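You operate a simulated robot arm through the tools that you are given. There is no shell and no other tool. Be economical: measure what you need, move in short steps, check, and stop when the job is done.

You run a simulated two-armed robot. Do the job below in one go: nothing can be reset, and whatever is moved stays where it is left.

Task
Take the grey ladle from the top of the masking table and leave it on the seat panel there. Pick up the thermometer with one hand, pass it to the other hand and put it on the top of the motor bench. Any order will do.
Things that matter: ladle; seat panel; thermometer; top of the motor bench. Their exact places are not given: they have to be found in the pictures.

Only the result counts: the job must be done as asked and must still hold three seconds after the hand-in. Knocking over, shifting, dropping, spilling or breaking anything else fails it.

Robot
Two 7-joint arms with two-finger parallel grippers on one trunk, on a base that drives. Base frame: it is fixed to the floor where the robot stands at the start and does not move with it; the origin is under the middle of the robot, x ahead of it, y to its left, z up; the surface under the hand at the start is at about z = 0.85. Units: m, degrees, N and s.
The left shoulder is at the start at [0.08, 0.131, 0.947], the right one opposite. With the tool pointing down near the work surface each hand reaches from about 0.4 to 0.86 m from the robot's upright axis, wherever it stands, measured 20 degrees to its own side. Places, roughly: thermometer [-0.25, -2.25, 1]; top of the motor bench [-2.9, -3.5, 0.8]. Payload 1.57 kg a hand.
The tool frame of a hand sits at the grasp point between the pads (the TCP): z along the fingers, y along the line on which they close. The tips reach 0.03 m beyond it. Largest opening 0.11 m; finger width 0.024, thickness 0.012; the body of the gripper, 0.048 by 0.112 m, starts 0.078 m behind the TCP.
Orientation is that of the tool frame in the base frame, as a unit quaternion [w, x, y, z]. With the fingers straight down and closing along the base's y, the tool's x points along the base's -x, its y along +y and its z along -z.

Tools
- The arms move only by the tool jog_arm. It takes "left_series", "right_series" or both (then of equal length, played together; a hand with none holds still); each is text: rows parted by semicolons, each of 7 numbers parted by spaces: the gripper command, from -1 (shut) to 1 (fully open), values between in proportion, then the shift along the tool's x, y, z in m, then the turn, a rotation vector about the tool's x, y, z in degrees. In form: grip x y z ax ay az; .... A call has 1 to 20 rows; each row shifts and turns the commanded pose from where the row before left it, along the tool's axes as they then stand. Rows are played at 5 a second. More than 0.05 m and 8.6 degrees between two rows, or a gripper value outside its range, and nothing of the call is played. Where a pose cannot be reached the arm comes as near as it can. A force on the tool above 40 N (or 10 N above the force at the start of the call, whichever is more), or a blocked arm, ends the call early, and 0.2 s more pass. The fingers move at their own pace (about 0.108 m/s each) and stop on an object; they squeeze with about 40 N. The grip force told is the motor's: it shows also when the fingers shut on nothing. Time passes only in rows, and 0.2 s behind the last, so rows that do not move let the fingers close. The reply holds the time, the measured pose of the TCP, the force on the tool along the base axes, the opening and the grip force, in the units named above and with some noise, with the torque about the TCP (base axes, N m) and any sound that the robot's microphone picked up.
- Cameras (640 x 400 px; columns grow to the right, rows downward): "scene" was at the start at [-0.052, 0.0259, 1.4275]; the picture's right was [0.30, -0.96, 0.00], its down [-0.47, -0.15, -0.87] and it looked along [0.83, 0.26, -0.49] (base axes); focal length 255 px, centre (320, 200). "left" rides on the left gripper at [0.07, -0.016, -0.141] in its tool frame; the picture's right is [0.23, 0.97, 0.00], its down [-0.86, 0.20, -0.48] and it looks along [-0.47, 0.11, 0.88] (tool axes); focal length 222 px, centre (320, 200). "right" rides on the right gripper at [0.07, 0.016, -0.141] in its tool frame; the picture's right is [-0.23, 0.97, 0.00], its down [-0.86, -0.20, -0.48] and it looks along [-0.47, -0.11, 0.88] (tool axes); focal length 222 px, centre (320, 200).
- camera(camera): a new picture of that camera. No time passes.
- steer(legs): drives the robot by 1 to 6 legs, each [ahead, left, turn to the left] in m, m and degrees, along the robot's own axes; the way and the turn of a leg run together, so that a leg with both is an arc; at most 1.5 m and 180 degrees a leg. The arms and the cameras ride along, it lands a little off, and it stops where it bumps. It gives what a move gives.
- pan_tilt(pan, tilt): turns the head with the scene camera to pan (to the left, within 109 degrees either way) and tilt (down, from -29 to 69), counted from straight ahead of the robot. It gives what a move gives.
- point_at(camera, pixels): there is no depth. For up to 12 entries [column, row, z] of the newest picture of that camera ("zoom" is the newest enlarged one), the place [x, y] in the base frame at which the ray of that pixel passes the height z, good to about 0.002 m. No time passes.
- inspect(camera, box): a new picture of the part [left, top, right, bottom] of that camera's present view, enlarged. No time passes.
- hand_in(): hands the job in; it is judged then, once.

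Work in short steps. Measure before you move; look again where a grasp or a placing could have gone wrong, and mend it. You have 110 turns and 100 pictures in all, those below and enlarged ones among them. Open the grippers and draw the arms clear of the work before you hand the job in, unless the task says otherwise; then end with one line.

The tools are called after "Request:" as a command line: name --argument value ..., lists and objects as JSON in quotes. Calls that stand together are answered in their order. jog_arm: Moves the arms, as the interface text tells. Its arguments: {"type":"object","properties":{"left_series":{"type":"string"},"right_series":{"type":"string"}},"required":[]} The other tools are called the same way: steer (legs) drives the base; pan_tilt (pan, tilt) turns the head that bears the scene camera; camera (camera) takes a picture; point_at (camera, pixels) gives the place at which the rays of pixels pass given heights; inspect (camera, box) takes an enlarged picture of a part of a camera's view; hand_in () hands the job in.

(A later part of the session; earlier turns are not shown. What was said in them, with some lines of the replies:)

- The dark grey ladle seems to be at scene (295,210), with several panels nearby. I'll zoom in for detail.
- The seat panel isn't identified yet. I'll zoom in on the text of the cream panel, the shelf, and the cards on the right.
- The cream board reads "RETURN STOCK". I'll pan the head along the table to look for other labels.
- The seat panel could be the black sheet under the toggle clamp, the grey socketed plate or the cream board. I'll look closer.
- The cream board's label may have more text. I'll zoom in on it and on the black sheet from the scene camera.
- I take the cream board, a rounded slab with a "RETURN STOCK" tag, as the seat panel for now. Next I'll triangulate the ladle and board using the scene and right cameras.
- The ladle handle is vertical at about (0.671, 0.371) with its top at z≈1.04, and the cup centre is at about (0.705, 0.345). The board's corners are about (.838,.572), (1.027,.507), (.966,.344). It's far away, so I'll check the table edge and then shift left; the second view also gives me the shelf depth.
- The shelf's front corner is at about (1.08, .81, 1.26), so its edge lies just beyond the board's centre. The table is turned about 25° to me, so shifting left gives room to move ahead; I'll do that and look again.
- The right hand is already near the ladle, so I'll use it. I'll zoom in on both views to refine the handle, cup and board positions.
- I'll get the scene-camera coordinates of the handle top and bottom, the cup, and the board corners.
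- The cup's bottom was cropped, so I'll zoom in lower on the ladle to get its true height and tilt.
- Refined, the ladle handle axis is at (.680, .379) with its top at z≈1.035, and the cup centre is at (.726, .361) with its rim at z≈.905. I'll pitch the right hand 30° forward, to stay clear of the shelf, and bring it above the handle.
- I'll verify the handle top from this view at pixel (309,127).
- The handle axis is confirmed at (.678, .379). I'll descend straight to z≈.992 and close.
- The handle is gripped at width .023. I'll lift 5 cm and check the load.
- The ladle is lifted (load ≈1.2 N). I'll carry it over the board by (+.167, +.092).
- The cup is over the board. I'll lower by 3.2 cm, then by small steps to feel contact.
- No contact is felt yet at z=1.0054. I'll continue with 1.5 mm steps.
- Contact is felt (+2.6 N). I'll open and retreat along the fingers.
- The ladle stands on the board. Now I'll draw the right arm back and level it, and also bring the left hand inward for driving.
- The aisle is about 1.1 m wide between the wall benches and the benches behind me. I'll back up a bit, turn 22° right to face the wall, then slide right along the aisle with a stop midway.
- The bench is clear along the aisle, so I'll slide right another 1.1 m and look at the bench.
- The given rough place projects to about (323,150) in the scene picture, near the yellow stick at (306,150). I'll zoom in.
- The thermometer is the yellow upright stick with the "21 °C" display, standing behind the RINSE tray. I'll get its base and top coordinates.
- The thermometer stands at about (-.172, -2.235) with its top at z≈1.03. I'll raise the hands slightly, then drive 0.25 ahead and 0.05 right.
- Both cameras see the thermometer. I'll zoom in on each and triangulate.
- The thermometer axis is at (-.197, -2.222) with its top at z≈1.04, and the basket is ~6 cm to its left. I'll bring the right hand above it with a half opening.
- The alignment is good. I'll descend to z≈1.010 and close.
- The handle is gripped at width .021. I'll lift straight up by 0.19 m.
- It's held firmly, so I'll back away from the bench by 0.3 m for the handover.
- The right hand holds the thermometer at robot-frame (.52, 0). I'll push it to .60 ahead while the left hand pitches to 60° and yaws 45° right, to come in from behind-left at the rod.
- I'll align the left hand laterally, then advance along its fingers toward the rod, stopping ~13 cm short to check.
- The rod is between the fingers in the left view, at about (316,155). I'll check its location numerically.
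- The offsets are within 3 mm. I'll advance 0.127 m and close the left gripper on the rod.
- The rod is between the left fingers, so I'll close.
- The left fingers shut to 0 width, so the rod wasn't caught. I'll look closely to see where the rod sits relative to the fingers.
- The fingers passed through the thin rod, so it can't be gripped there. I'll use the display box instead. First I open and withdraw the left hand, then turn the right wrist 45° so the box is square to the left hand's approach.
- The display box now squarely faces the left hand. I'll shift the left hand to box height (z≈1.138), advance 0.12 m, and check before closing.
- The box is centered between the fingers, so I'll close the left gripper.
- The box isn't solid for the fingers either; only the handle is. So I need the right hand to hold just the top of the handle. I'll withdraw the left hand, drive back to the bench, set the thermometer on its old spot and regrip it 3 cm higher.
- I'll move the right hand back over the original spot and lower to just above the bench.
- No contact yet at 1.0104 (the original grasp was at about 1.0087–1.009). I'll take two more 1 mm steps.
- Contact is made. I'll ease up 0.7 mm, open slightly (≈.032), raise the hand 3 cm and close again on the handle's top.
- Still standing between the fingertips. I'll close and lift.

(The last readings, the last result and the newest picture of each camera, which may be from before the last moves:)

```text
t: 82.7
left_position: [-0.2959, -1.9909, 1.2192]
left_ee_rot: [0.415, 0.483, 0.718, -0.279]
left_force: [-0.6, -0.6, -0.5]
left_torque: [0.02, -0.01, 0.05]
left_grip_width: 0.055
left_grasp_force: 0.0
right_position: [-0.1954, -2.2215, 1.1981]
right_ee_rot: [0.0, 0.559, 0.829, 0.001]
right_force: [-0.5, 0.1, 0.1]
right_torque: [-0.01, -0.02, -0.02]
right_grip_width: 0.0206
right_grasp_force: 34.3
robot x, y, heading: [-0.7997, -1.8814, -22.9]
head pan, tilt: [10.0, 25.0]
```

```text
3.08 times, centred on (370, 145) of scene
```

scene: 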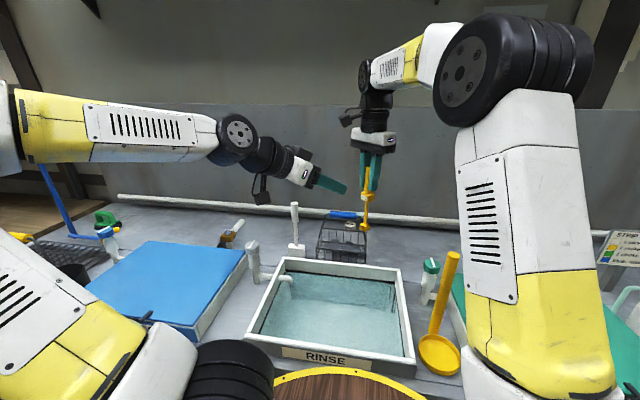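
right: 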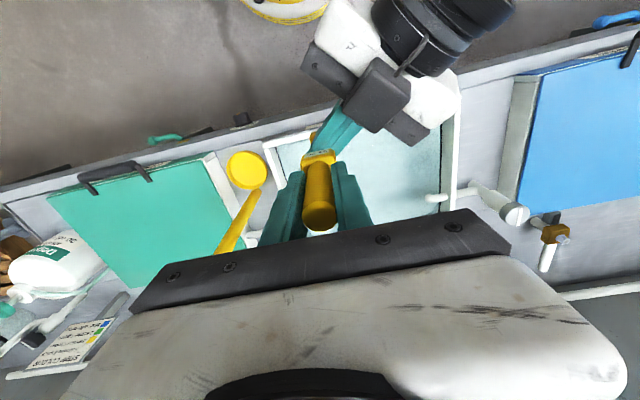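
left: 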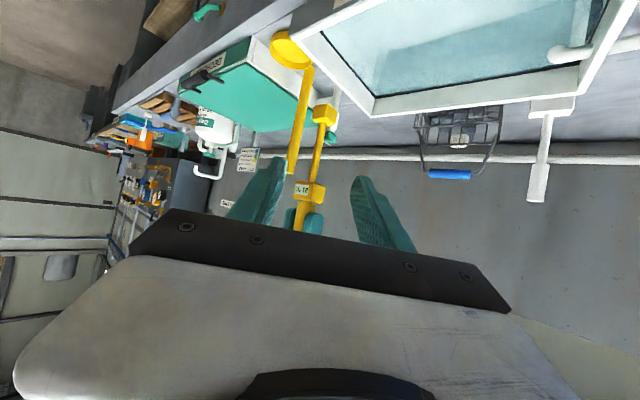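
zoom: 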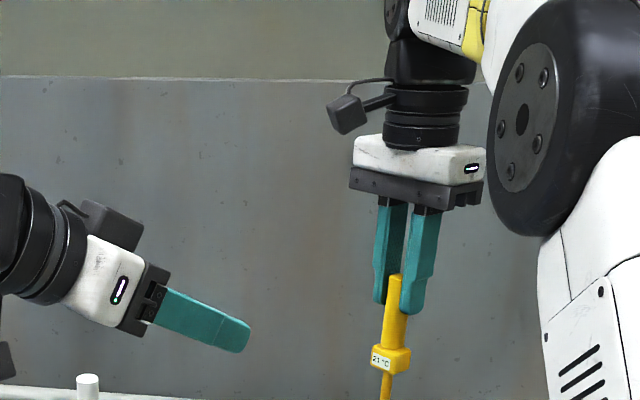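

The grip on the top of the handle is good. I'll raise it a bit and bring it back in front, in line with the left hand.

Request:
jog_arm --right_series "-1 0 0 -0.042 0 0 0; -1 0.0381 0 0 0 0 0; -1 0.0381 0 0 0 0 0; -1 0.0381 0 0 0 0 0; -1 0 0 0 0 0 0"

Request:
inspect --camera "left" --box '[200, 60, 440, 270]'

```text
t: 83.9
left_position: [-0.2959, -1.9901, 1.2185]
left_ee_rot: [0.414, 0.485, 0.718, -0.28]
left_force: [0.3, 0.9, 0.1]
left_torque: [-0.02, 0.02, 0.01]
left_grip_width: 0.0551
left_grasp_force: 0.1
right_position: [-0.2395, -2.116, 1.2398]
right_ee_rot: [0.0, 0.559, 0.829, 0.0]
right_force: [0.1, -0.5, -0.7]
right_torque: [0.01, -0.03, -0.02]
right_grip_width: 0.0209
right_grasp_force: 34.0
robot x, y, heading: [-0.7965, -1.8832, -23.0]
head pan, tilt: [10.0, 25.0]
```

```text
1.90 times, centred on (320, 165) of left
```

zoom: 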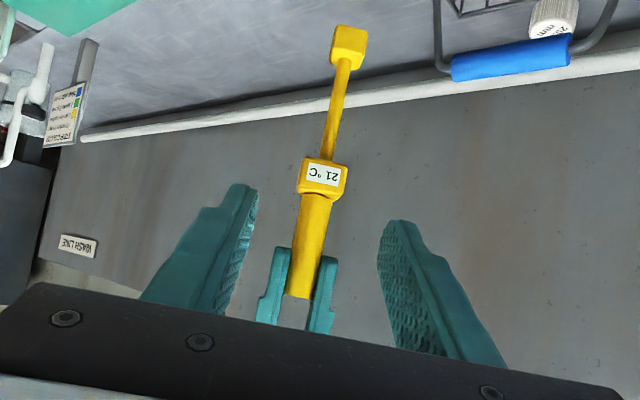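

The left target is the lower handle, 5.4 cm below the right TCP. I'll shift and advance along the fingers.

Request:
jog_arm --left_series "0 -0.0406 0.005 0 0 0 0; 0 0 0 0.034 0 0 0; 0 0 0 0.034 0 0 0; 0 0 0 0.034 0 0 0; 0 0 0 0.034 0 0 0; 0 0 0 0 0 0 0"

Request:
inspect --camera "scene" --box '[310, 70, 430, 200]'

Request:
inspect --camera "left" --box '[200, 60, 440, 270]'

```text
t: 85.3
left_position: [-0.2401, -2.1165, 1.1869]
left_ee_rot: [0.414, 0.484, 0.718, -0.279]
left_force: [-0.7, 0.7, 0.2]
left_torque: [-0.02, 0.0, 0.0]
left_grip_width: 0.0548
left_grasp_force: 0.0
right_position: [-0.2407, -2.1168, 1.24]
right_ee_rot: [0.0, 0.559, 0.829, 0.0]
right_force: [-0.7, -0.8, -1.2]
right_torque: [0.01, 0.05, -0.02]
right_grip_width: 0.0207
right_grasp_force: 33.8
robot x, y, heading: [-0.7944, -1.8824, -23.1]
head pan, tilt: [10.0, 25.0]
```

```text
3.08 times, centred on (370, 135) of scene
```

zoom: 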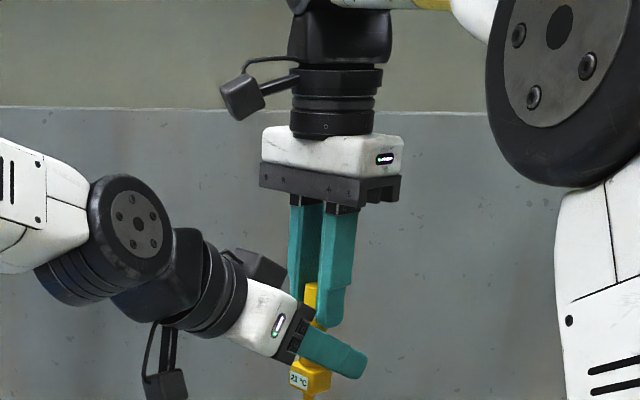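

```text
1.90 times, centred on (320, 165) of left
```

zoom: 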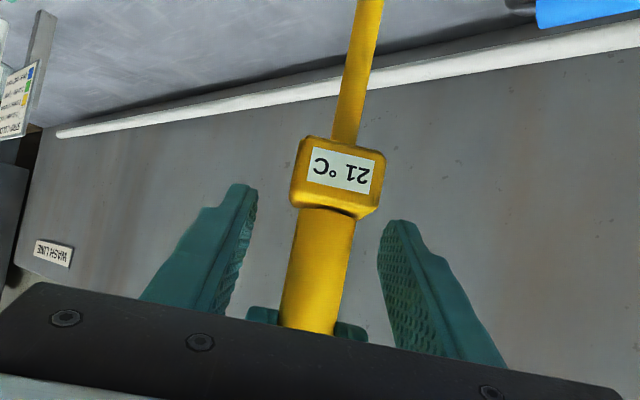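

The lower handle lies between the left fingers. I'll close the left gripper.

Request:
jog_arm --left_series "-0.3 0 0 0 0 0 0; -1 0 0 0 0 0 0; -1 0 0 0 0 0 0; -1 0 0 0 0 0 0"

```text
t: 86.3
left_position: [-0.2398, -2.1173, 1.1866]
left_ee_rot: [0.414, 0.484, 0.718, -0.28]
left_force: [3.1, -0.3, -0.2]
left_torque: [0.01, 0.03, 0.03]
left_grip_width: 0.021
left_grasp_force: 34.2
right_position: [-0.2401, -2.1166, 1.2387]
right_ee_rot: [0.0, 0.559, 0.829, 0.0]
right_force: [-2.8, 0.3, -0.1]
right_torque: [0.05, 0.09, 0.0]
right_grip_width: 0.0202
right_grasp_force: 34.1
robot x, y, heading: [-0.7959, -1.8779, -22.8]
head pan, tilt: [10.0, 25.0]
```

The left hand holds the handle (width .021). I'll open the right hand and raise it clear.

Request:
jog_arm --right_series "-0.4 0 0 0 0 0 0; -0.3 0 0 0 0 0 0; -0.3 0 0 -0.03 0 0 0; -0.3 0 0 -0.04 0 0 0; 0 0 0 -0.04 0 0 0; 0 0 0 0 0 0 0"

Request:
inspect --camera "scene" --box '[290, 50, 450, 230]'

```text
t: 87.7
left_position: [-0.2402, -2.1165, 1.1861]
left_ee_rot: [0.414, 0.485, 0.718, -0.279]
left_force: [1.0, 0.4, 0.3]
left_torque: [-0.01, 0.0, -0.01]
left_grip_width: 0.0209
left_grasp_force: 34.5
right_position: [-0.2404, -2.1173, 1.341]
right_ee_rot: [-0.001, 0.559, 0.829, 0.001]
right_force: [-0.1, 0.1, -0.9]
right_torque: [0.01, 0.04, 0.0]
right_grip_width: 0.0548
right_grasp_force: 0.1
right hand out of reach, approached as far as the arm can: row 5
robot x, y, heading: [-0.7997, -1.8832, -22.9]
head pan, tilt: [10.0, 25.0]
```

```text
2.22 times, centred on (370, 140) of scene
```

zoom: 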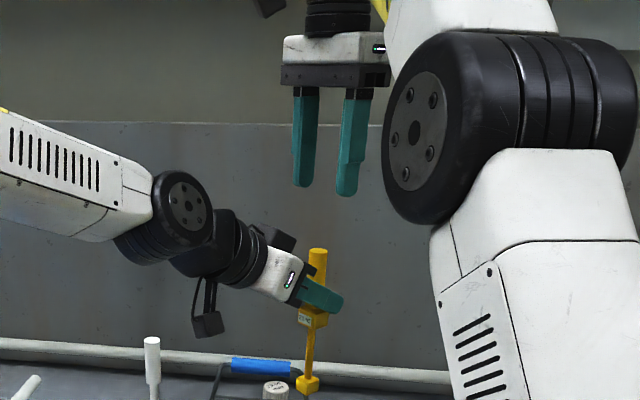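

The handover is done. I'll move the right hand out to its own side, straighten it, and back away from the bench.

Request:
jog_arm --right_series "0 -0.0284 -0.0282 0 0 0 0; 0 -0.0284 -0.0282 0 0 0 0; 0 -0.0284 -0.0282 0 0 0 0; 0 -0.0284 -0.0282 0 0 0 0; 0 -0.0284 -0.0282 0 0 0 0; 0 0 0 0.01 0 0 -7.5; 0 0 0 0.01 0 0 -7.5; 0 0 0 0.01 0 0 -7.5; 0 0 0 0.01 0 0 -7.5; 0 0 0 0.01 0 0 -7.5; 0 0 0 0.01 0 0 -7.5; 0 0 0 0 0 0 0"

Request:
steer --legs '[[-0.32, 0, 0]]'

Request:
pan_tilt --pan -95 --tilt 20

Request:
camera --camera "scene"

```text
t: 90.3
left_position: [-0.2407, -2.116, 1.1872]
left_ee_rot: [0.414, 0.485, 0.718, -0.28]
left_force: [0.1, 0.3, 0.0]
left_torque: [-0.02, 0.01, 0.02]
left_grip_width: 0.0209
left_grasp_force: 34.5
right_position: [-0.3172, -2.3011, 1.2805]
right_ee_rot: [0.0, 0.199, 0.98, 0.0]
right_force: [-0.2, 0.8, 0.3]
right_torque: [0.01, 0.0, -0.05]
right_grip_width: 0.0552
right_grasp_force: 0.2
robot x, y, heading: [-0.798, -1.8817, -23.0]
head pan, tilt: [10.0, 25.0]
```

```text
t: 92.4
left_position: [-0.5356, -1.9911, 1.1863]
left_ee_rot: [0.414, 0.484, 0.718, -0.28]
left_force: [0.1, 0.0, -0.4]
left_torque: [-0.01, -0.01, 0.01]
left_grip_width: 0.0209
left_grasp_force: 33.9
right_position: [-0.6134, -2.176, 1.2793]
right_ee_rot: [0.0, 0.199, 0.98, 0.0]
right_force: [-0.7, 0.1, -0.1]
right_torque: [-0.02, 0.03, 0.0]
right_grip_width: 0.0551
right_grasp_force: 0.0
robot x, y, heading: [-1.0959, -1.7533, -22.7]
head pan, tilt: [10.0, 25.0]
```

```text
t: 94.2
left_position: [-0.5363, -1.9911, 1.1872]
left_ee_rot: [0.415, 0.484, 0.718, -0.28]
left_force: [-0.7, 0.4, -0.9]
left_torque: [-0.03, 0.04, -0.03]
left_grip_width: 0.0207
left_grasp_force: 34.2
right_position: [-0.6139, -2.1758, 1.2795]
right_ee_rot: [0.0, 0.198, 0.98, 0.0]
right_force: [-0.3, 1.0, -1.1]
right_torque: [-0.02, 0.01, -0.03]
right_grip_width: 0.055
right_grasp_force: 0.0
robot x, y, heading: [-1.0939, -1.7547, -23.0]
head pan, tilt: [-95.0, 20.0]
```

```text
26 pictures are left
```

scene: 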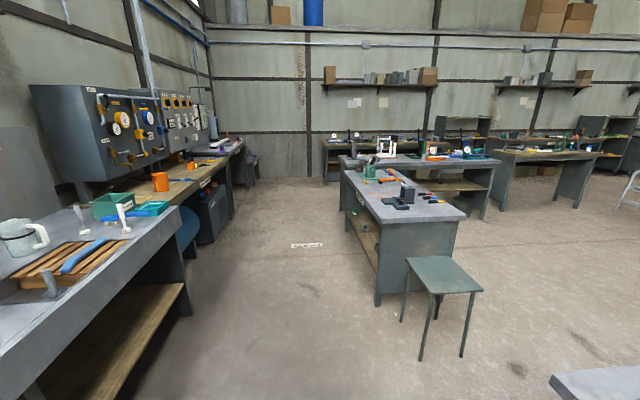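

The motor bench's rough place projects to (395,177), the grey bench with black parts. I'll zoom in to read its sign and clutter.

Request:
inspect --camera "scene" --box '[330, 130, 500, 236]'

Request:
point_at --camera "scene" --pixels '[[379, 222, 0.8], [467, 215, 0.8], [343, 172, 0.8], [400, 168, 0.8], [407, 262, 0.5], [481, 290, 0.5], [376, 307, 0.0], [402, 320, 0.0], [420, 360, 0.0], [475, 350, 0.0], [195, 315, 0.0]]'

```text
3.76 times, centred on (415, 183) of scene
```

zoom: 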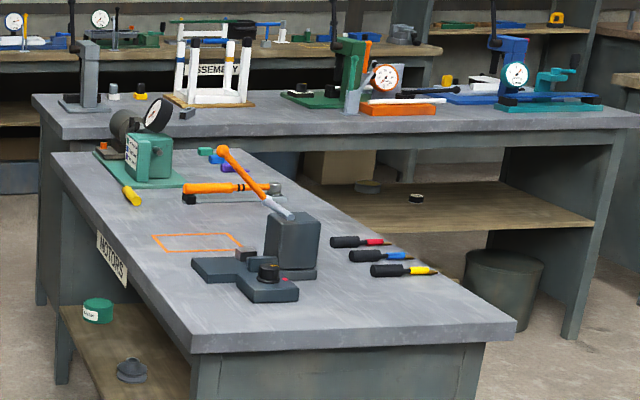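

```text
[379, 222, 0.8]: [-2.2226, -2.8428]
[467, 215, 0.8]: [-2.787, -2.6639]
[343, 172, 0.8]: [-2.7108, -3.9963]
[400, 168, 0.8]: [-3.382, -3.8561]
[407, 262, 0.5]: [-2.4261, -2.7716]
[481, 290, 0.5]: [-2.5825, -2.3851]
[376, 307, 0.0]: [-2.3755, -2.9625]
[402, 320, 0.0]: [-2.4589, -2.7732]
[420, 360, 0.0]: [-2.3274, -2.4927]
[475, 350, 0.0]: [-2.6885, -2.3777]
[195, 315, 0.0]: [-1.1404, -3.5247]
```

The bench marked "MOTORS" has clear space at its near aisle-side corner. I'll slide into the open area, make the half turn there, and look again.

Request:
steer --legs '[[-0.12, -0.75, 0], [0, 0, 90], [0, 0, 90]]'

Request:
pan_tilt --pan 30 --tilt 30

Request:
camera --camera "scene"

```text
t: 106.0
left_position: [-2.0496, -2.1538, 1.1857]
left_ee_rot: [-0.281, 0.716, -0.487, -0.414]
left_force: [0.5, -0.3, -0.2]
left_torque: [0.04, 0.02, -0.02]
left_grip_width: 0.0209
left_grasp_force: 34.1
right_position: [-1.9706, -1.9697, 1.2807]
right_ee_rot: [0.0, 0.979, -0.203, 0.0]
right_force: [-0.1, -0.3, -0.3]
right_torque: [0.01, 0.01, -0.01]
right_grip_width: 0.0548
right_grasp_force: 0.1
robot x, y, heading: [-1.4972, -2.3917, 156.5]
head pan, tilt: [-95.0, 20.0]
```

```text
t: 108.0
left_position: [-2.0494, -2.1526, 1.1859]
left_ee_rot: [-0.282, 0.716, -0.487, -0.414]
left_force: [-0.1, 0.2, 0.6]
left_torque: [0.07, -0.03, 0.0]
left_grip_width: 0.0208
left_grasp_force: 34.0
right_position: [-1.9708, -1.9699, 1.2797]
right_ee_rot: [0.0, 0.979, -0.204, 0.0]
right_force: [0.4, 0.1, -0.5]
right_torque: [-0.03, -0.03, 0.03]
right_grip_width: 0.0547
right_grasp_force: 0.1
robot x, y, heading: [-1.4974, -2.3975, 156.6]
head pan, tilt: [30.0, 30.0]
```

```text
24 pictures are left
```

scene: 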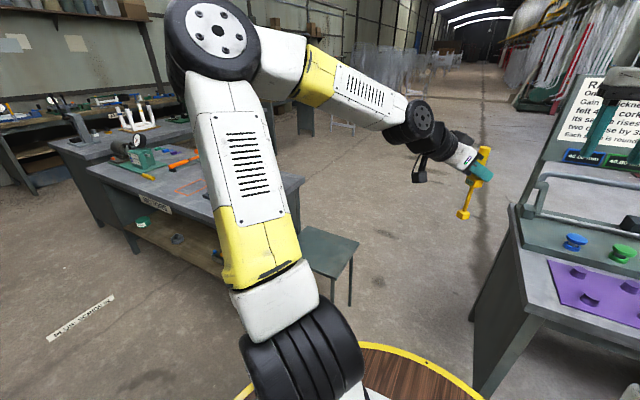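

The way along the aisle is clear and the stool sits well ahead. I'll slide left 0.89 m to face the motor bench.

Request:
steer --legs '[[0.0, 0.89, 0]]'

Request:
pan_tilt --pan -5 --tilt 40

Request:
camera --camera "scene"

```text
t: 112.7
left_position: [-2.4026, -2.9652, 1.1865]
left_ee_rot: [-0.28, 0.717, -0.486, -0.413]
left_force: [0.2, 0.0, 0.4]
left_torque: [0.0, 0.0, -0.02]
left_grip_width: 0.0211
left_grasp_force: 34.2
right_position: [-2.3249, -2.7812, 1.2799]
right_ee_rot: [0.0, 0.979, -0.202, 0.0]
right_force: [0.0, 0.5, 0.1]
right_torque: [0.04, 0.02, -0.01]
right_grip_width: 0.0551
right_grasp_force: 0.0
robot x, y, heading: [-1.8499, -3.2026, 156.5]
head pan, tilt: [30.0, 30.0]
```

```text
t: 113.7
left_position: [-2.4026, -2.965, 1.1862]
left_ee_rot: [-0.281, 0.716, -0.486, -0.414]
left_force: [-0.7, -1.1, -0.8]
left_torque: [-0.03, 0.01, 0.03]
left_grip_width: 0.021
left_grasp_force: 33.9
right_position: [-2.3235, -2.78, 1.2797]
right_ee_rot: [0.001, 0.979, -0.203, 0.0]
right_force: [1.0, 1.2, 0.2]
right_torque: [0.0, 0.0, 0.0]
right_grip_width: 0.0553
right_grasp_force: 0.0
robot x, y, heading: [-1.845, -3.2033, 156.8]
head pan, tilt: [-5.0, 40.0]
```

```text
23 pictures are left
```

scene: 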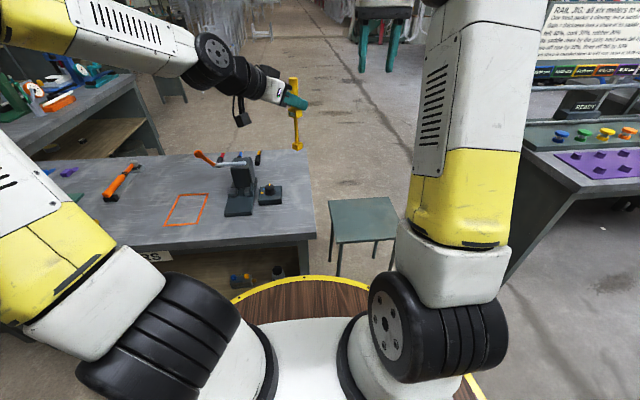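

I'll measure the bench corner, the free area, and the objects from here, comparing heights.

Request:
point_at --camera "scene" --pixels '[[313, 235, 0.8], [313, 235, 0.85], [307, 151, 0.8], [307, 151, 0.85], [165, 226, 0.8], [205, 196, 0.8], [285, 203, 0.8], [225, 214, 0.8], [270, 225, 0.8], [305, 170, 0.8]]'

Request:
inspect --camera "scene" --box '[100, 130, 340, 270]'

```text
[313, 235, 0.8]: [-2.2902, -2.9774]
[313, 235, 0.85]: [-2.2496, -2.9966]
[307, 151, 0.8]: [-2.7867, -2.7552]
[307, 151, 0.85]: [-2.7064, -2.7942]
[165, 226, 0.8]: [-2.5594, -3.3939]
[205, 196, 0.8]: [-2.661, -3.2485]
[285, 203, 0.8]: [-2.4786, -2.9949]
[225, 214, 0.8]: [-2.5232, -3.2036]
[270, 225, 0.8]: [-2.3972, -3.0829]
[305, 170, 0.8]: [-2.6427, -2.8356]
```

```text
2.67 times, centred on (220, 200) of scene
```

zoom: 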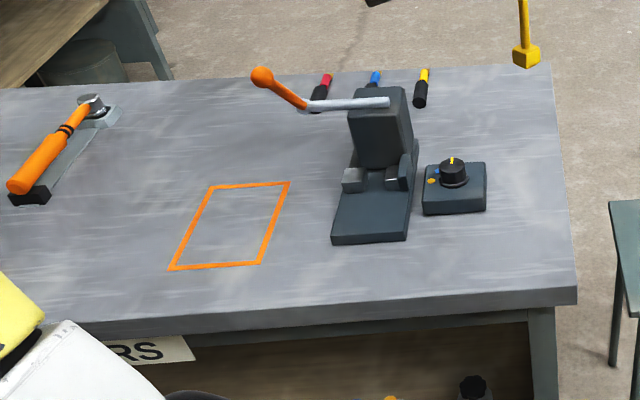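

Triangulating against the earlier view puts the bench top at z≈.737. I'll recompute the points at that height; the target is the clear strip in front of the controller, at zoom (490,258).

Request:
point_at --camera "zoom" --pixels '[[490, 258, 0.737], [578, 288, 0.737], [422, 214, 0.737], [488, 210, 0.737], [335, 243, 0.737], [260, 264, 0.737], [400, 302, 0.737], [440, 262, 0.737], [527, 58, 1.05]]'

```text
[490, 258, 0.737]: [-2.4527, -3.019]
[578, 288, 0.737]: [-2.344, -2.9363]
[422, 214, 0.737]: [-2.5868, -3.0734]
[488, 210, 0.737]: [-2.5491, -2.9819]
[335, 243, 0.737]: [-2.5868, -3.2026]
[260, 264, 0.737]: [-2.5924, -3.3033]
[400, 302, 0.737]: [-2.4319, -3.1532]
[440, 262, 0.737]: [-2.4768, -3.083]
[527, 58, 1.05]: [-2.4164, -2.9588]
```

The target on the bench is (-2.4745, -3.045), 8 cm inside the edge and 9 cm from the controller. I'll move over it and descend 0.2 m, then look.

Request:
jog_arm --left_series "-1 0.0079 0.0321 -0.0138 0 0 0; -1 0.0079 0.0321 -0.0138 0 0 0; -1 0.0079 0.0321 -0.0138 0 0 0; -1 0.0346 0 0.0199 0 0 0; -1 0.0346 0 0.0199 0 0 0; -1 0.0346 0 0.0199 0 0 0; -1 0.0346 0 0.0199 0 0 0; -1 0.0346 0 0.0199 0 0 0; -1 0 0 0 0 0 0"

Request:
camera --camera "scene"

Request:
camera --camera "left"

```text
t: 115.7
left_position: [-2.4723, -3.047, 0.9867]
left_ee_rot: [-0.281, 0.716, -0.487, -0.413]
left_force: [-0.1, 0.1, -0.4]
left_torque: [0.04, 0.01, -0.05]
left_grip_width: 0.0211
left_grasp_force: 34.6
right_position: [-2.3244, -2.7823, 1.2807]
right_ee_rot: [0.0, 0.979, -0.202, -0.001]
right_force: [0.1, 0.1, 0.7]
right_torque: [-0.01, 0.01, -0.01]
right_grip_width: 0.0552
right_grasp_force: 0.0
robot x, y, heading: [-1.8446, -3.2033, 156.7]
head pan, tilt: [-5.0, 40.0]
```

```text
21 pictures are left
```

scene: 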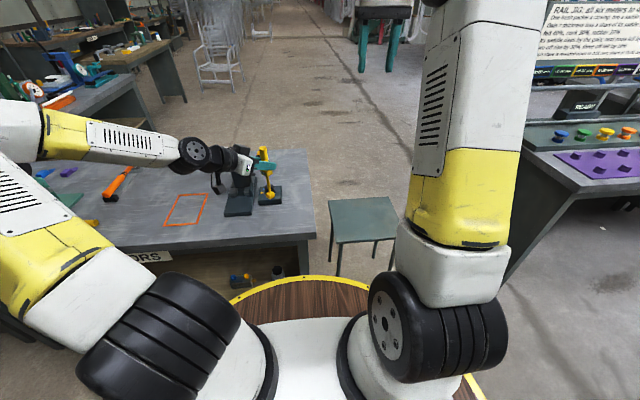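

```text
20 pictures are left
```

left: 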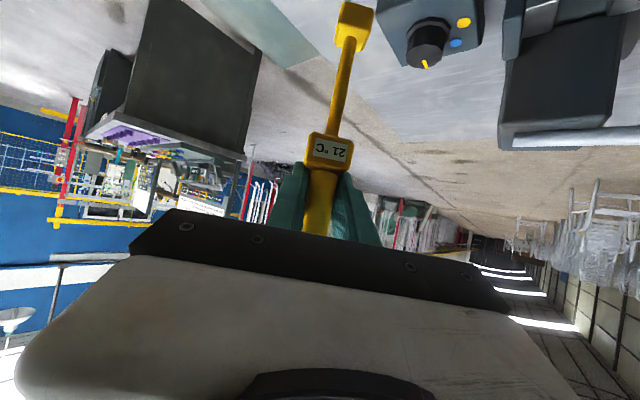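

The way is clear. I'll lower another 0.1 m, then take small steps.

Request:
jog_arm --left_series "-1 0.0303 0 0.0174 0 0 0; -1 0.0303 0 0.0174 0 0 0; -1 0.026 0 0.0149 0 0 0; -1 0 0 0 0 0 0"

Request:
inspect --camera "scene" --box '[180, 130, 320, 250]'

```text
t: 116.7
left_position: [-2.4734, -3.0441, 0.8897]
left_ee_rot: [-0.281, 0.715, -0.486, -0.417]
left_force: [-0.1, 0.9, 32.4]
left_torque: [0.2, 0.07, -0.02]
left_grip_width: 0.0214
left_grasp_force: 34.4
right_position: [-2.3221, -2.7818, 1.2808]
right_ee_rot: [0.0, 0.979, -0.202, 0.0]
right_force: [0.1, 0.4, -0.5]
right_torque: [0.04, -0.04, 0.03]
right_grip_width: 0.0552
right_grasp_force: 0.0
robot x, y, heading: [-1.8461, -3.2022, 156.5]
head pan, tilt: [-5.0, 40.0]
```

```text
3.33 times, centred on (250, 190) of scene
```

zoom: 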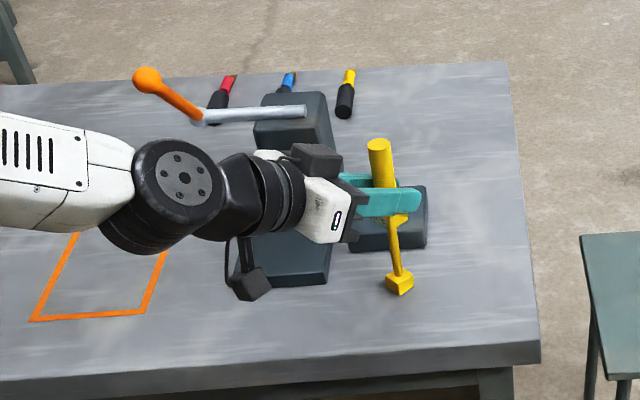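

Contact came early, at TCP z=.8897 with 32 N, so the bench top is at about .75. I'll ease up 3 mm and check the tilt.

Request:
jog_arm --left_series "-1 -0.0026 0 -0.0015 0 0 0; -1 0 0 0 0 0 0"

Request:
inspect --camera "scene" --box '[250, 150, 330, 250]'

Request:
inspect --camera "left" --box '[240, 0, 440, 250]'

```text
t: 117.3
left_position: [-2.4723, -3.0456, 0.8895]
left_ee_rot: [-0.28, 0.717, -0.485, -0.414]
left_force: [-1.8, 4.4, 12.5]
left_torque: [0.54, 0.22, 0.04]
left_grip_width: 0.021
left_grasp_force: 34.7
right_position: [-2.3232, -2.7814, 1.2797]
right_ee_rot: [0.001, 0.979, -0.202, -0.001]
right_force: [0.1, -0.5, 0.0]
right_torque: [-0.06, 0.0, 0.02]
right_grip_width: 0.0551
right_grasp_force: 0.1
robot x, y, heading: [-1.8445, -3.2068, 156.7]
head pan, tilt: [-5.0, 40.0]
```

```text
4.00 times, centred on (290, 200) of scene
```

zoom: 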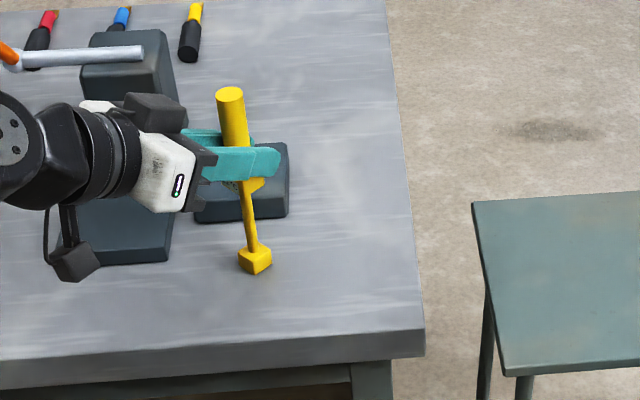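

```text
1.60 times, centred on (340, 125) of left
```

zoom: 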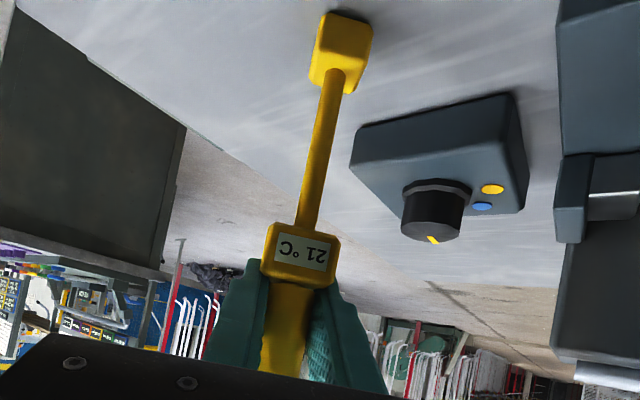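

There's still load and torque; the thermometer may have pivoted slightly in the grip. I'll lift 6 mm to free it and check its tilt.

Request:
jog_arm --left_series "-1 -0.0052 0 -0.003 0 0 0; -1 0 0 0 0 0 0"

Request:
inspect --camera "scene" --box '[250, 150, 330, 230]'

```text
t: 117.9
left_position: [-2.4728, -3.0459, 0.8955]
left_ee_rot: [-0.281, 0.717, -0.486, -0.413]
left_force: [0.4, 0.8, 0.5]
left_torque: [0.05, -0.02, 0.01]
left_grip_width: 0.0209
left_grasp_force: 34.0
right_position: [-2.3227, -2.7817, 1.2811]
right_ee_rot: [0.001, 0.979, -0.202, -0.001]
right_force: [-1.1, -0.1, 0.2]
right_torque: [0.0, 0.04, -0.03]
right_grip_width: 0.0552
right_grasp_force: 0.1
robot x, y, heading: [-1.847, -3.2005, 156.7]
head pan, tilt: [-5.0, 40.0]
```

```text
5.00 times, centred on (290, 190) of scene
```

zoom: 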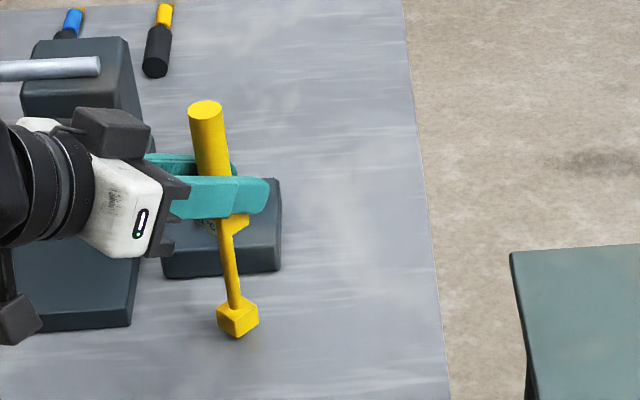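

The thermometer is upright: its lean of .156 px/px matches the expected perspective. I'll lower 4 mm, then sub-millimetre to a light contact.

Request:
jog_arm --left_series "-1 0.0035 0 0.002 0 0 0; -1 0 0 0 0 0 0"

Request:
jog_arm --left_series "-1 0.0007 0 0.0004 0 0 0; -1 0 0 0 0 0 0"

```text
t: 118.5
left_position: [-2.4728, -3.0446, 0.8917]
left_ee_rot: [-0.282, 0.716, -0.486, -0.414]
left_force: [-0.1, -0.3, 0.7]
left_torque: [0.03, -0.03, -0.03]
left_grip_width: 0.0211
left_grasp_force: 34.2
right_position: [-2.3235, -2.7802, 1.2791]
right_ee_rot: [0.001, 0.979, -0.202, 0.0]
right_force: [-0.3, -0.5, 1.0]
right_torque: [0.0, 0.0, 0.01]
right_grip_width: 0.0551
right_grasp_force: 0.1
robot x, y, heading: [-1.8488, -3.2009, 156.7]
head pan, tilt: [-5.0, 40.0]
```

```text
t: 119.1
left_position: [-2.4736, -3.0447, 0.8924]
left_ee_rot: [-0.282, 0.716, -0.486, -0.414]
left_force: [0.2, 0.7, -0.3]
left_torque: [-0.01, -0.01, -0.05]
left_grip_width: 0.0209
left_grasp_force: 34.2
right_position: [-2.3244, -2.7806, 1.28]
right_ee_rot: [0.001, 0.979, -0.202, 0.0]
right_force: [0.5, 0.3, 0.0]
right_torque: [0.01, -0.02, 0.01]
right_grip_width: 0.0548
right_grasp_force: 0.0
robot x, y, heading: [-1.8484, -3.2065, 156.6]
head pan, tilt: [-5.0, 40.0]
```

Request:
jog_arm --left_series "-1 0.0007 0 0.0004 0 0 0; -1 0 0 0 0 0 0"

Request:
jog_arm --left_series "-1 0.0007 0 0.0004 0 0 0; -1 0 0 0 0 0 0"

```text
t: 119.7
left_position: [-2.4739, -3.0442, 0.8907]
left_ee_rot: [-0.282, 0.716, -0.487, -0.413]
left_force: [-1.0, 0.1, -0.5]
left_torque: [0.0, 0.0, 0.0]
left_grip_width: 0.021
left_grasp_force: 33.8
right_position: [-2.3234, -2.7815, 1.2805]
right_ee_rot: [0.0, 0.979, -0.202, 0.0]
right_force: [0.0, -0.4, 0.6]
right_torque: [0.02, -0.01, -0.05]
right_grip_width: 0.0554
right_grasp_force: 0.1
robot x, y, heading: [-1.8478, -3.2021, 156.7]
head pan, tilt: [-5.0, 40.0]
```

```text
t: 120.3
left_position: [-2.4726, -3.0453, 0.8897]
left_ee_rot: [-0.281, 0.717, -0.486, -0.414]
left_force: [0.2, 0.1, -0.1]
left_torque: [0.02, 0.02, -0.01]
left_grip_width: 0.0211
left_grasp_force: 34.3
right_position: [-2.3242, -2.7812, 1.2789]
right_ee_rot: [0.0, 0.979, -0.202, 0.0]
right_force: [0.2, 0.1, -0.4]
right_torque: [-0.01, -0.02, -0.01]
right_grip_width: 0.0552
right_grasp_force: 0.1
robot x, y, heading: [-1.8465, -3.2023, 156.6]
head pan, tilt: [-5.0, 40.0]
```

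Request:
jog_arm --left_series "-1 0.0007 0 0.0004 0 0 0; -1 0 0 0 0 0 0"

Request:
jog_arm --left_series "-1 0.0007 0 0.0004 0 0 0; -1 0 0 0 0 0 0"

```text
t: 120.9
left_position: [-2.4742, -3.0456, 0.8884]
left_ee_rot: [-0.281, 0.716, -0.486, -0.415]
left_force: [0.5, -0.6, 7.6]
left_torque: [-0.13, -0.12, 0.03]
left_grip_width: 0.0208
left_grasp_force: 33.8
right_position: [-2.3227, -2.782, 1.2792]
right_ee_rot: [0.0, 0.979, -0.202, 0.0]
right_force: [0.0, -0.6, -0.3]
right_torque: [0.0, 0.04, -0.02]
right_grip_width: 0.0552
right_grasp_force: 0.1
robot x, y, heading: [-1.8469, -3.2055, 156.8]
head pan, tilt: [-5.0, 40.0]
```

```text
t: 121.5
left_position: [-2.474, -3.045, 0.8888]
left_ee_rot: [-0.28, 0.716, -0.486, -0.415]
left_force: [-0.1, -1.7, 20.2]
left_torque: [-0.2, -0.04, -0.01]
left_grip_width: 0.0208
left_grasp_force: 34.0
right_position: [-2.3235, -2.7829, 1.279]
right_ee_rot: [0.0, 0.979, -0.202, 0.0]
right_force: [0.5, -0.4, -0.1]
right_torque: [0.02, 0.0, -0.02]
right_grip_width: 0.055
right_grasp_force: 0.1
robot x, y, heading: [-1.8448, -3.2071, 156.7]
head pan, tilt: [-5.0, 40.0]
```

Contact is at ~20 N. I'll ease up 1 mm and open only slightly, to verify it stands by itself.

Request:
jog_arm --left_series "-1 -0.0009 0 -0.0005 0 0 0; -1 0 0 0 0 0 0; -0.5 0 0 0 0 0 0; -0.4 0 0 0 0 0 0; -0.4 0 0 0 0 0 0; -0.4 0 0 0 0 0 0"

Request:
inspect --camera "scene" --box '[250, 150, 330, 230]'

Request:
inspect --camera "left" --box '[240, 0, 440, 250]'

```text
t: 122.9
left_position: [-2.4725, -3.0442, 0.8894]
left_ee_rot: [-0.28, 0.717, -0.486, -0.414]
left_force: [-0.3, -0.2, -0.2]
left_torque: [0.0, 0.0, -0.02]
left_grip_width: 0.0333
left_grasp_force: 0.0
right_position: [-2.323, -2.7821, 1.2805]
right_ee_rot: [0.0, 0.979, -0.201, 0.0]
right_force: [-0.1, -0.5, -0.2]
right_torque: [-0.01, 0.0, 0.01]
right_grip_width: 0.0551
right_grasp_force: 0.1
robot x, y, heading: [-1.8421, -3.2039, 156.6]
head pan, tilt: [-5.0, 40.0]
```

```text
5.00 times, centred on (290, 190) of scene
```

zoom: 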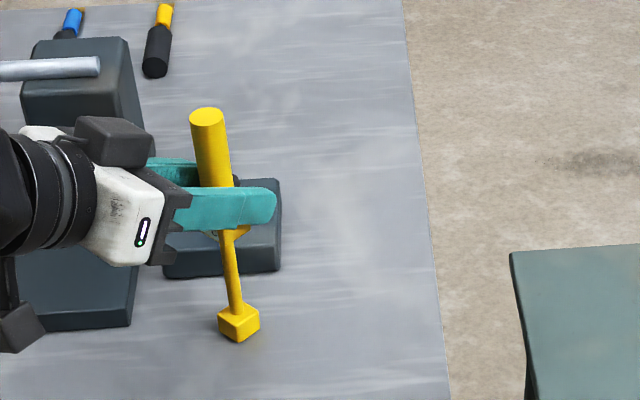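

```text
1.60 times, centred on (340, 125) of left
```

zoom: 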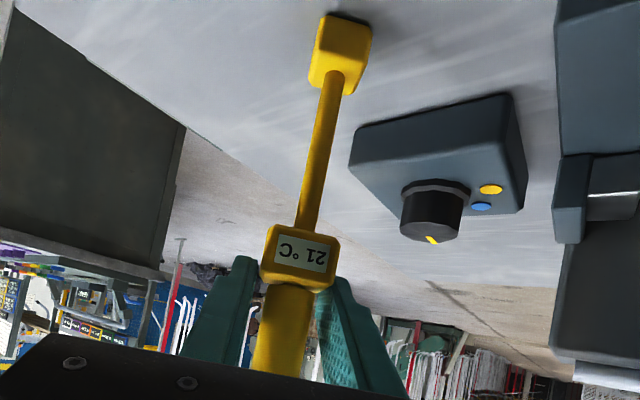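

It stands on its own. I'll open more and retreat along the fingers, then check.

Request:
jog_arm --left_series "-0.2 0 0 0 0 0 0; 0 0 0 0 0 0 0; 0 0 0 -0.02 0 0 0; 0 0 0 -0.03 0 0 0; 0 0 0 -0.04 0 0 0; 0 0 0 -0.04 0 0 0; 0 -0.03 0 -0.03 0 0 0; 0 -0.03 0 -0.03 0 0 0; 0 -0.03 0 0 0 0 0; 0 0 0 0 0 0 0; 0 0 0 0 0 0 0"

Request:
camera --camera "scene"

Request:
inspect --camera "scene" --box '[230, 140, 330, 240]'

```text
t: 125.3
left_position: [-2.429, -3.1567, 1.0616]
left_ee_rot: [-0.281, 0.717, -0.486, -0.414]
left_force: [0.2, -1.5, -0.1]
left_torque: [0.02, 0.03, 0.0]
left_grip_width: 0.055
left_grasp_force: 0.1
right_position: [-2.3237, -2.7815, 1.2796]
right_ee_rot: [0.0, 0.979, -0.202, 0.0]
right_force: [-0.2, 0.9, -0.9]
right_torque: [-0.03, 0.02, 0.0]
right_grip_width: 0.055
right_grasp_force: 0.2
robot x, y, heading: [-1.8438, -3.2028, 156.9]
head pan, tilt: [-5.0, 40.0]
```

```text
13 pictures are left
```

scene: 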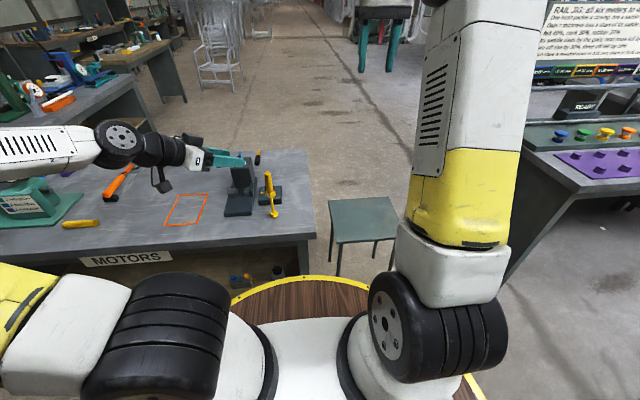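

```text
4.00 times, centred on (280, 190) of scene
```

zoom: 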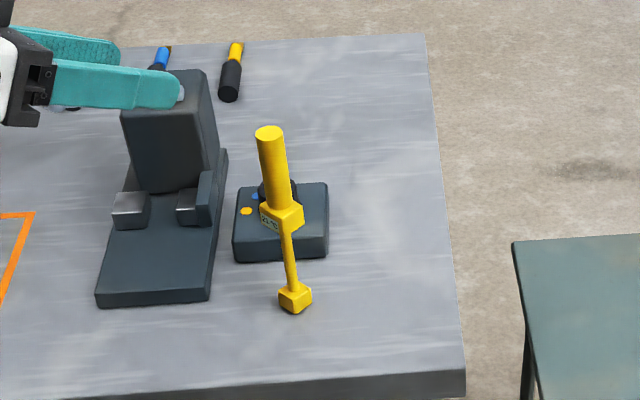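

The thermometer stands on the bench top, hands free. I'll lift the left hand, open both grippers, and back off a little.

Request:
jog_arm --left_series "1 -0.04 0 0 0 0 0; 1 -0.04 0 0 0 0 0; 1 -0.02 0 -0.03 0 0 0; 1 0 0 0 0 0 0" --right_series "1 0 0 0 0 0 0; 1 0 0 0 0 0 0; 1 0 0 0 0 0 0; 1 0 0 0 0 0 0"

Request:
steer --legs '[[-0.2, 0, 0]]'

Request:
inspect --camera "scene" --box '[200, 100, 340, 220]'

```text
t: 126.3
left_position: [-2.4388, -3.1337, 1.1623]
left_ee_rot: [-0.282, 0.716, -0.487, -0.413]
left_force: [0.2, 0.8, -0.1]
left_torque: [0.02, 0.0, -0.02]
left_grip_width: 0.1101
left_grasp_force: 0.1
right_position: [-2.3223, -2.7815, 1.2797]
right_ee_rot: [0.0, 0.979, -0.202, 0.0]
right_force: [-0.1, 0.3, 1.1]
right_torque: [0.01, 0.0, -0.07]
right_grip_width: 0.1101
right_grasp_force: 0.0
robot x, y, heading: [-1.8463, -3.2013, 156.9]
head pan, tilt: [-5.0, 40.0]
```

```text
t: 127.9
left_position: [-2.2535, -3.2143, 1.1624]
left_ee_rot: [-0.281, 0.716, -0.487, -0.413]
left_force: [0.0, 0.2, -0.3]
left_torque: [-0.01, 0.01, -0.01]
left_grip_width: 0.1102
left_grasp_force: 0.0
right_position: [-2.1409, -2.8609, 1.2797]
right_ee_rot: [0.0, 0.979, -0.202, 0.0]
right_force: [-0.3, 0.3, -0.6]
right_torque: [-0.04, -0.04, -0.01]
right_grip_width: 0.1101
right_grasp_force: 0.0
robot x, y, heading: [-1.662, -3.2849, 156.5]
head pan, tilt: [-5.0, 40.0]
```

```text
3.33 times, centred on (270, 160) of scene
```

zoom: 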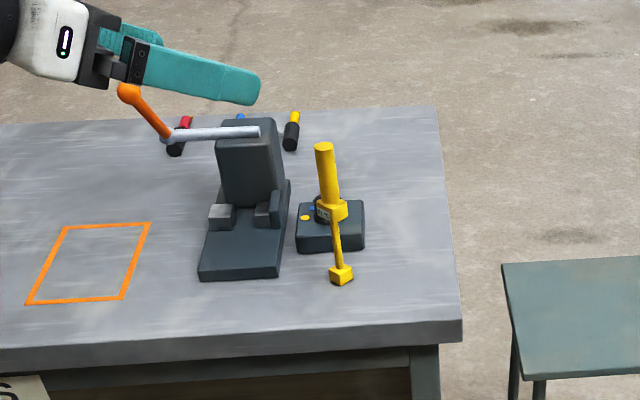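

The thermometer stands steadily on the motor bench. The ladle was on the board when I last saw it, and both hands are open and clear. I'm handing in.

Request:
hand_in

```text
The job is handed in.
```

I handed the job in with the thermometer standing on the motor bench and the grey ladle on the cream "RETURN STOCK" board. Nothing on the masking table was labelled seat panel, so I took that board to be it.
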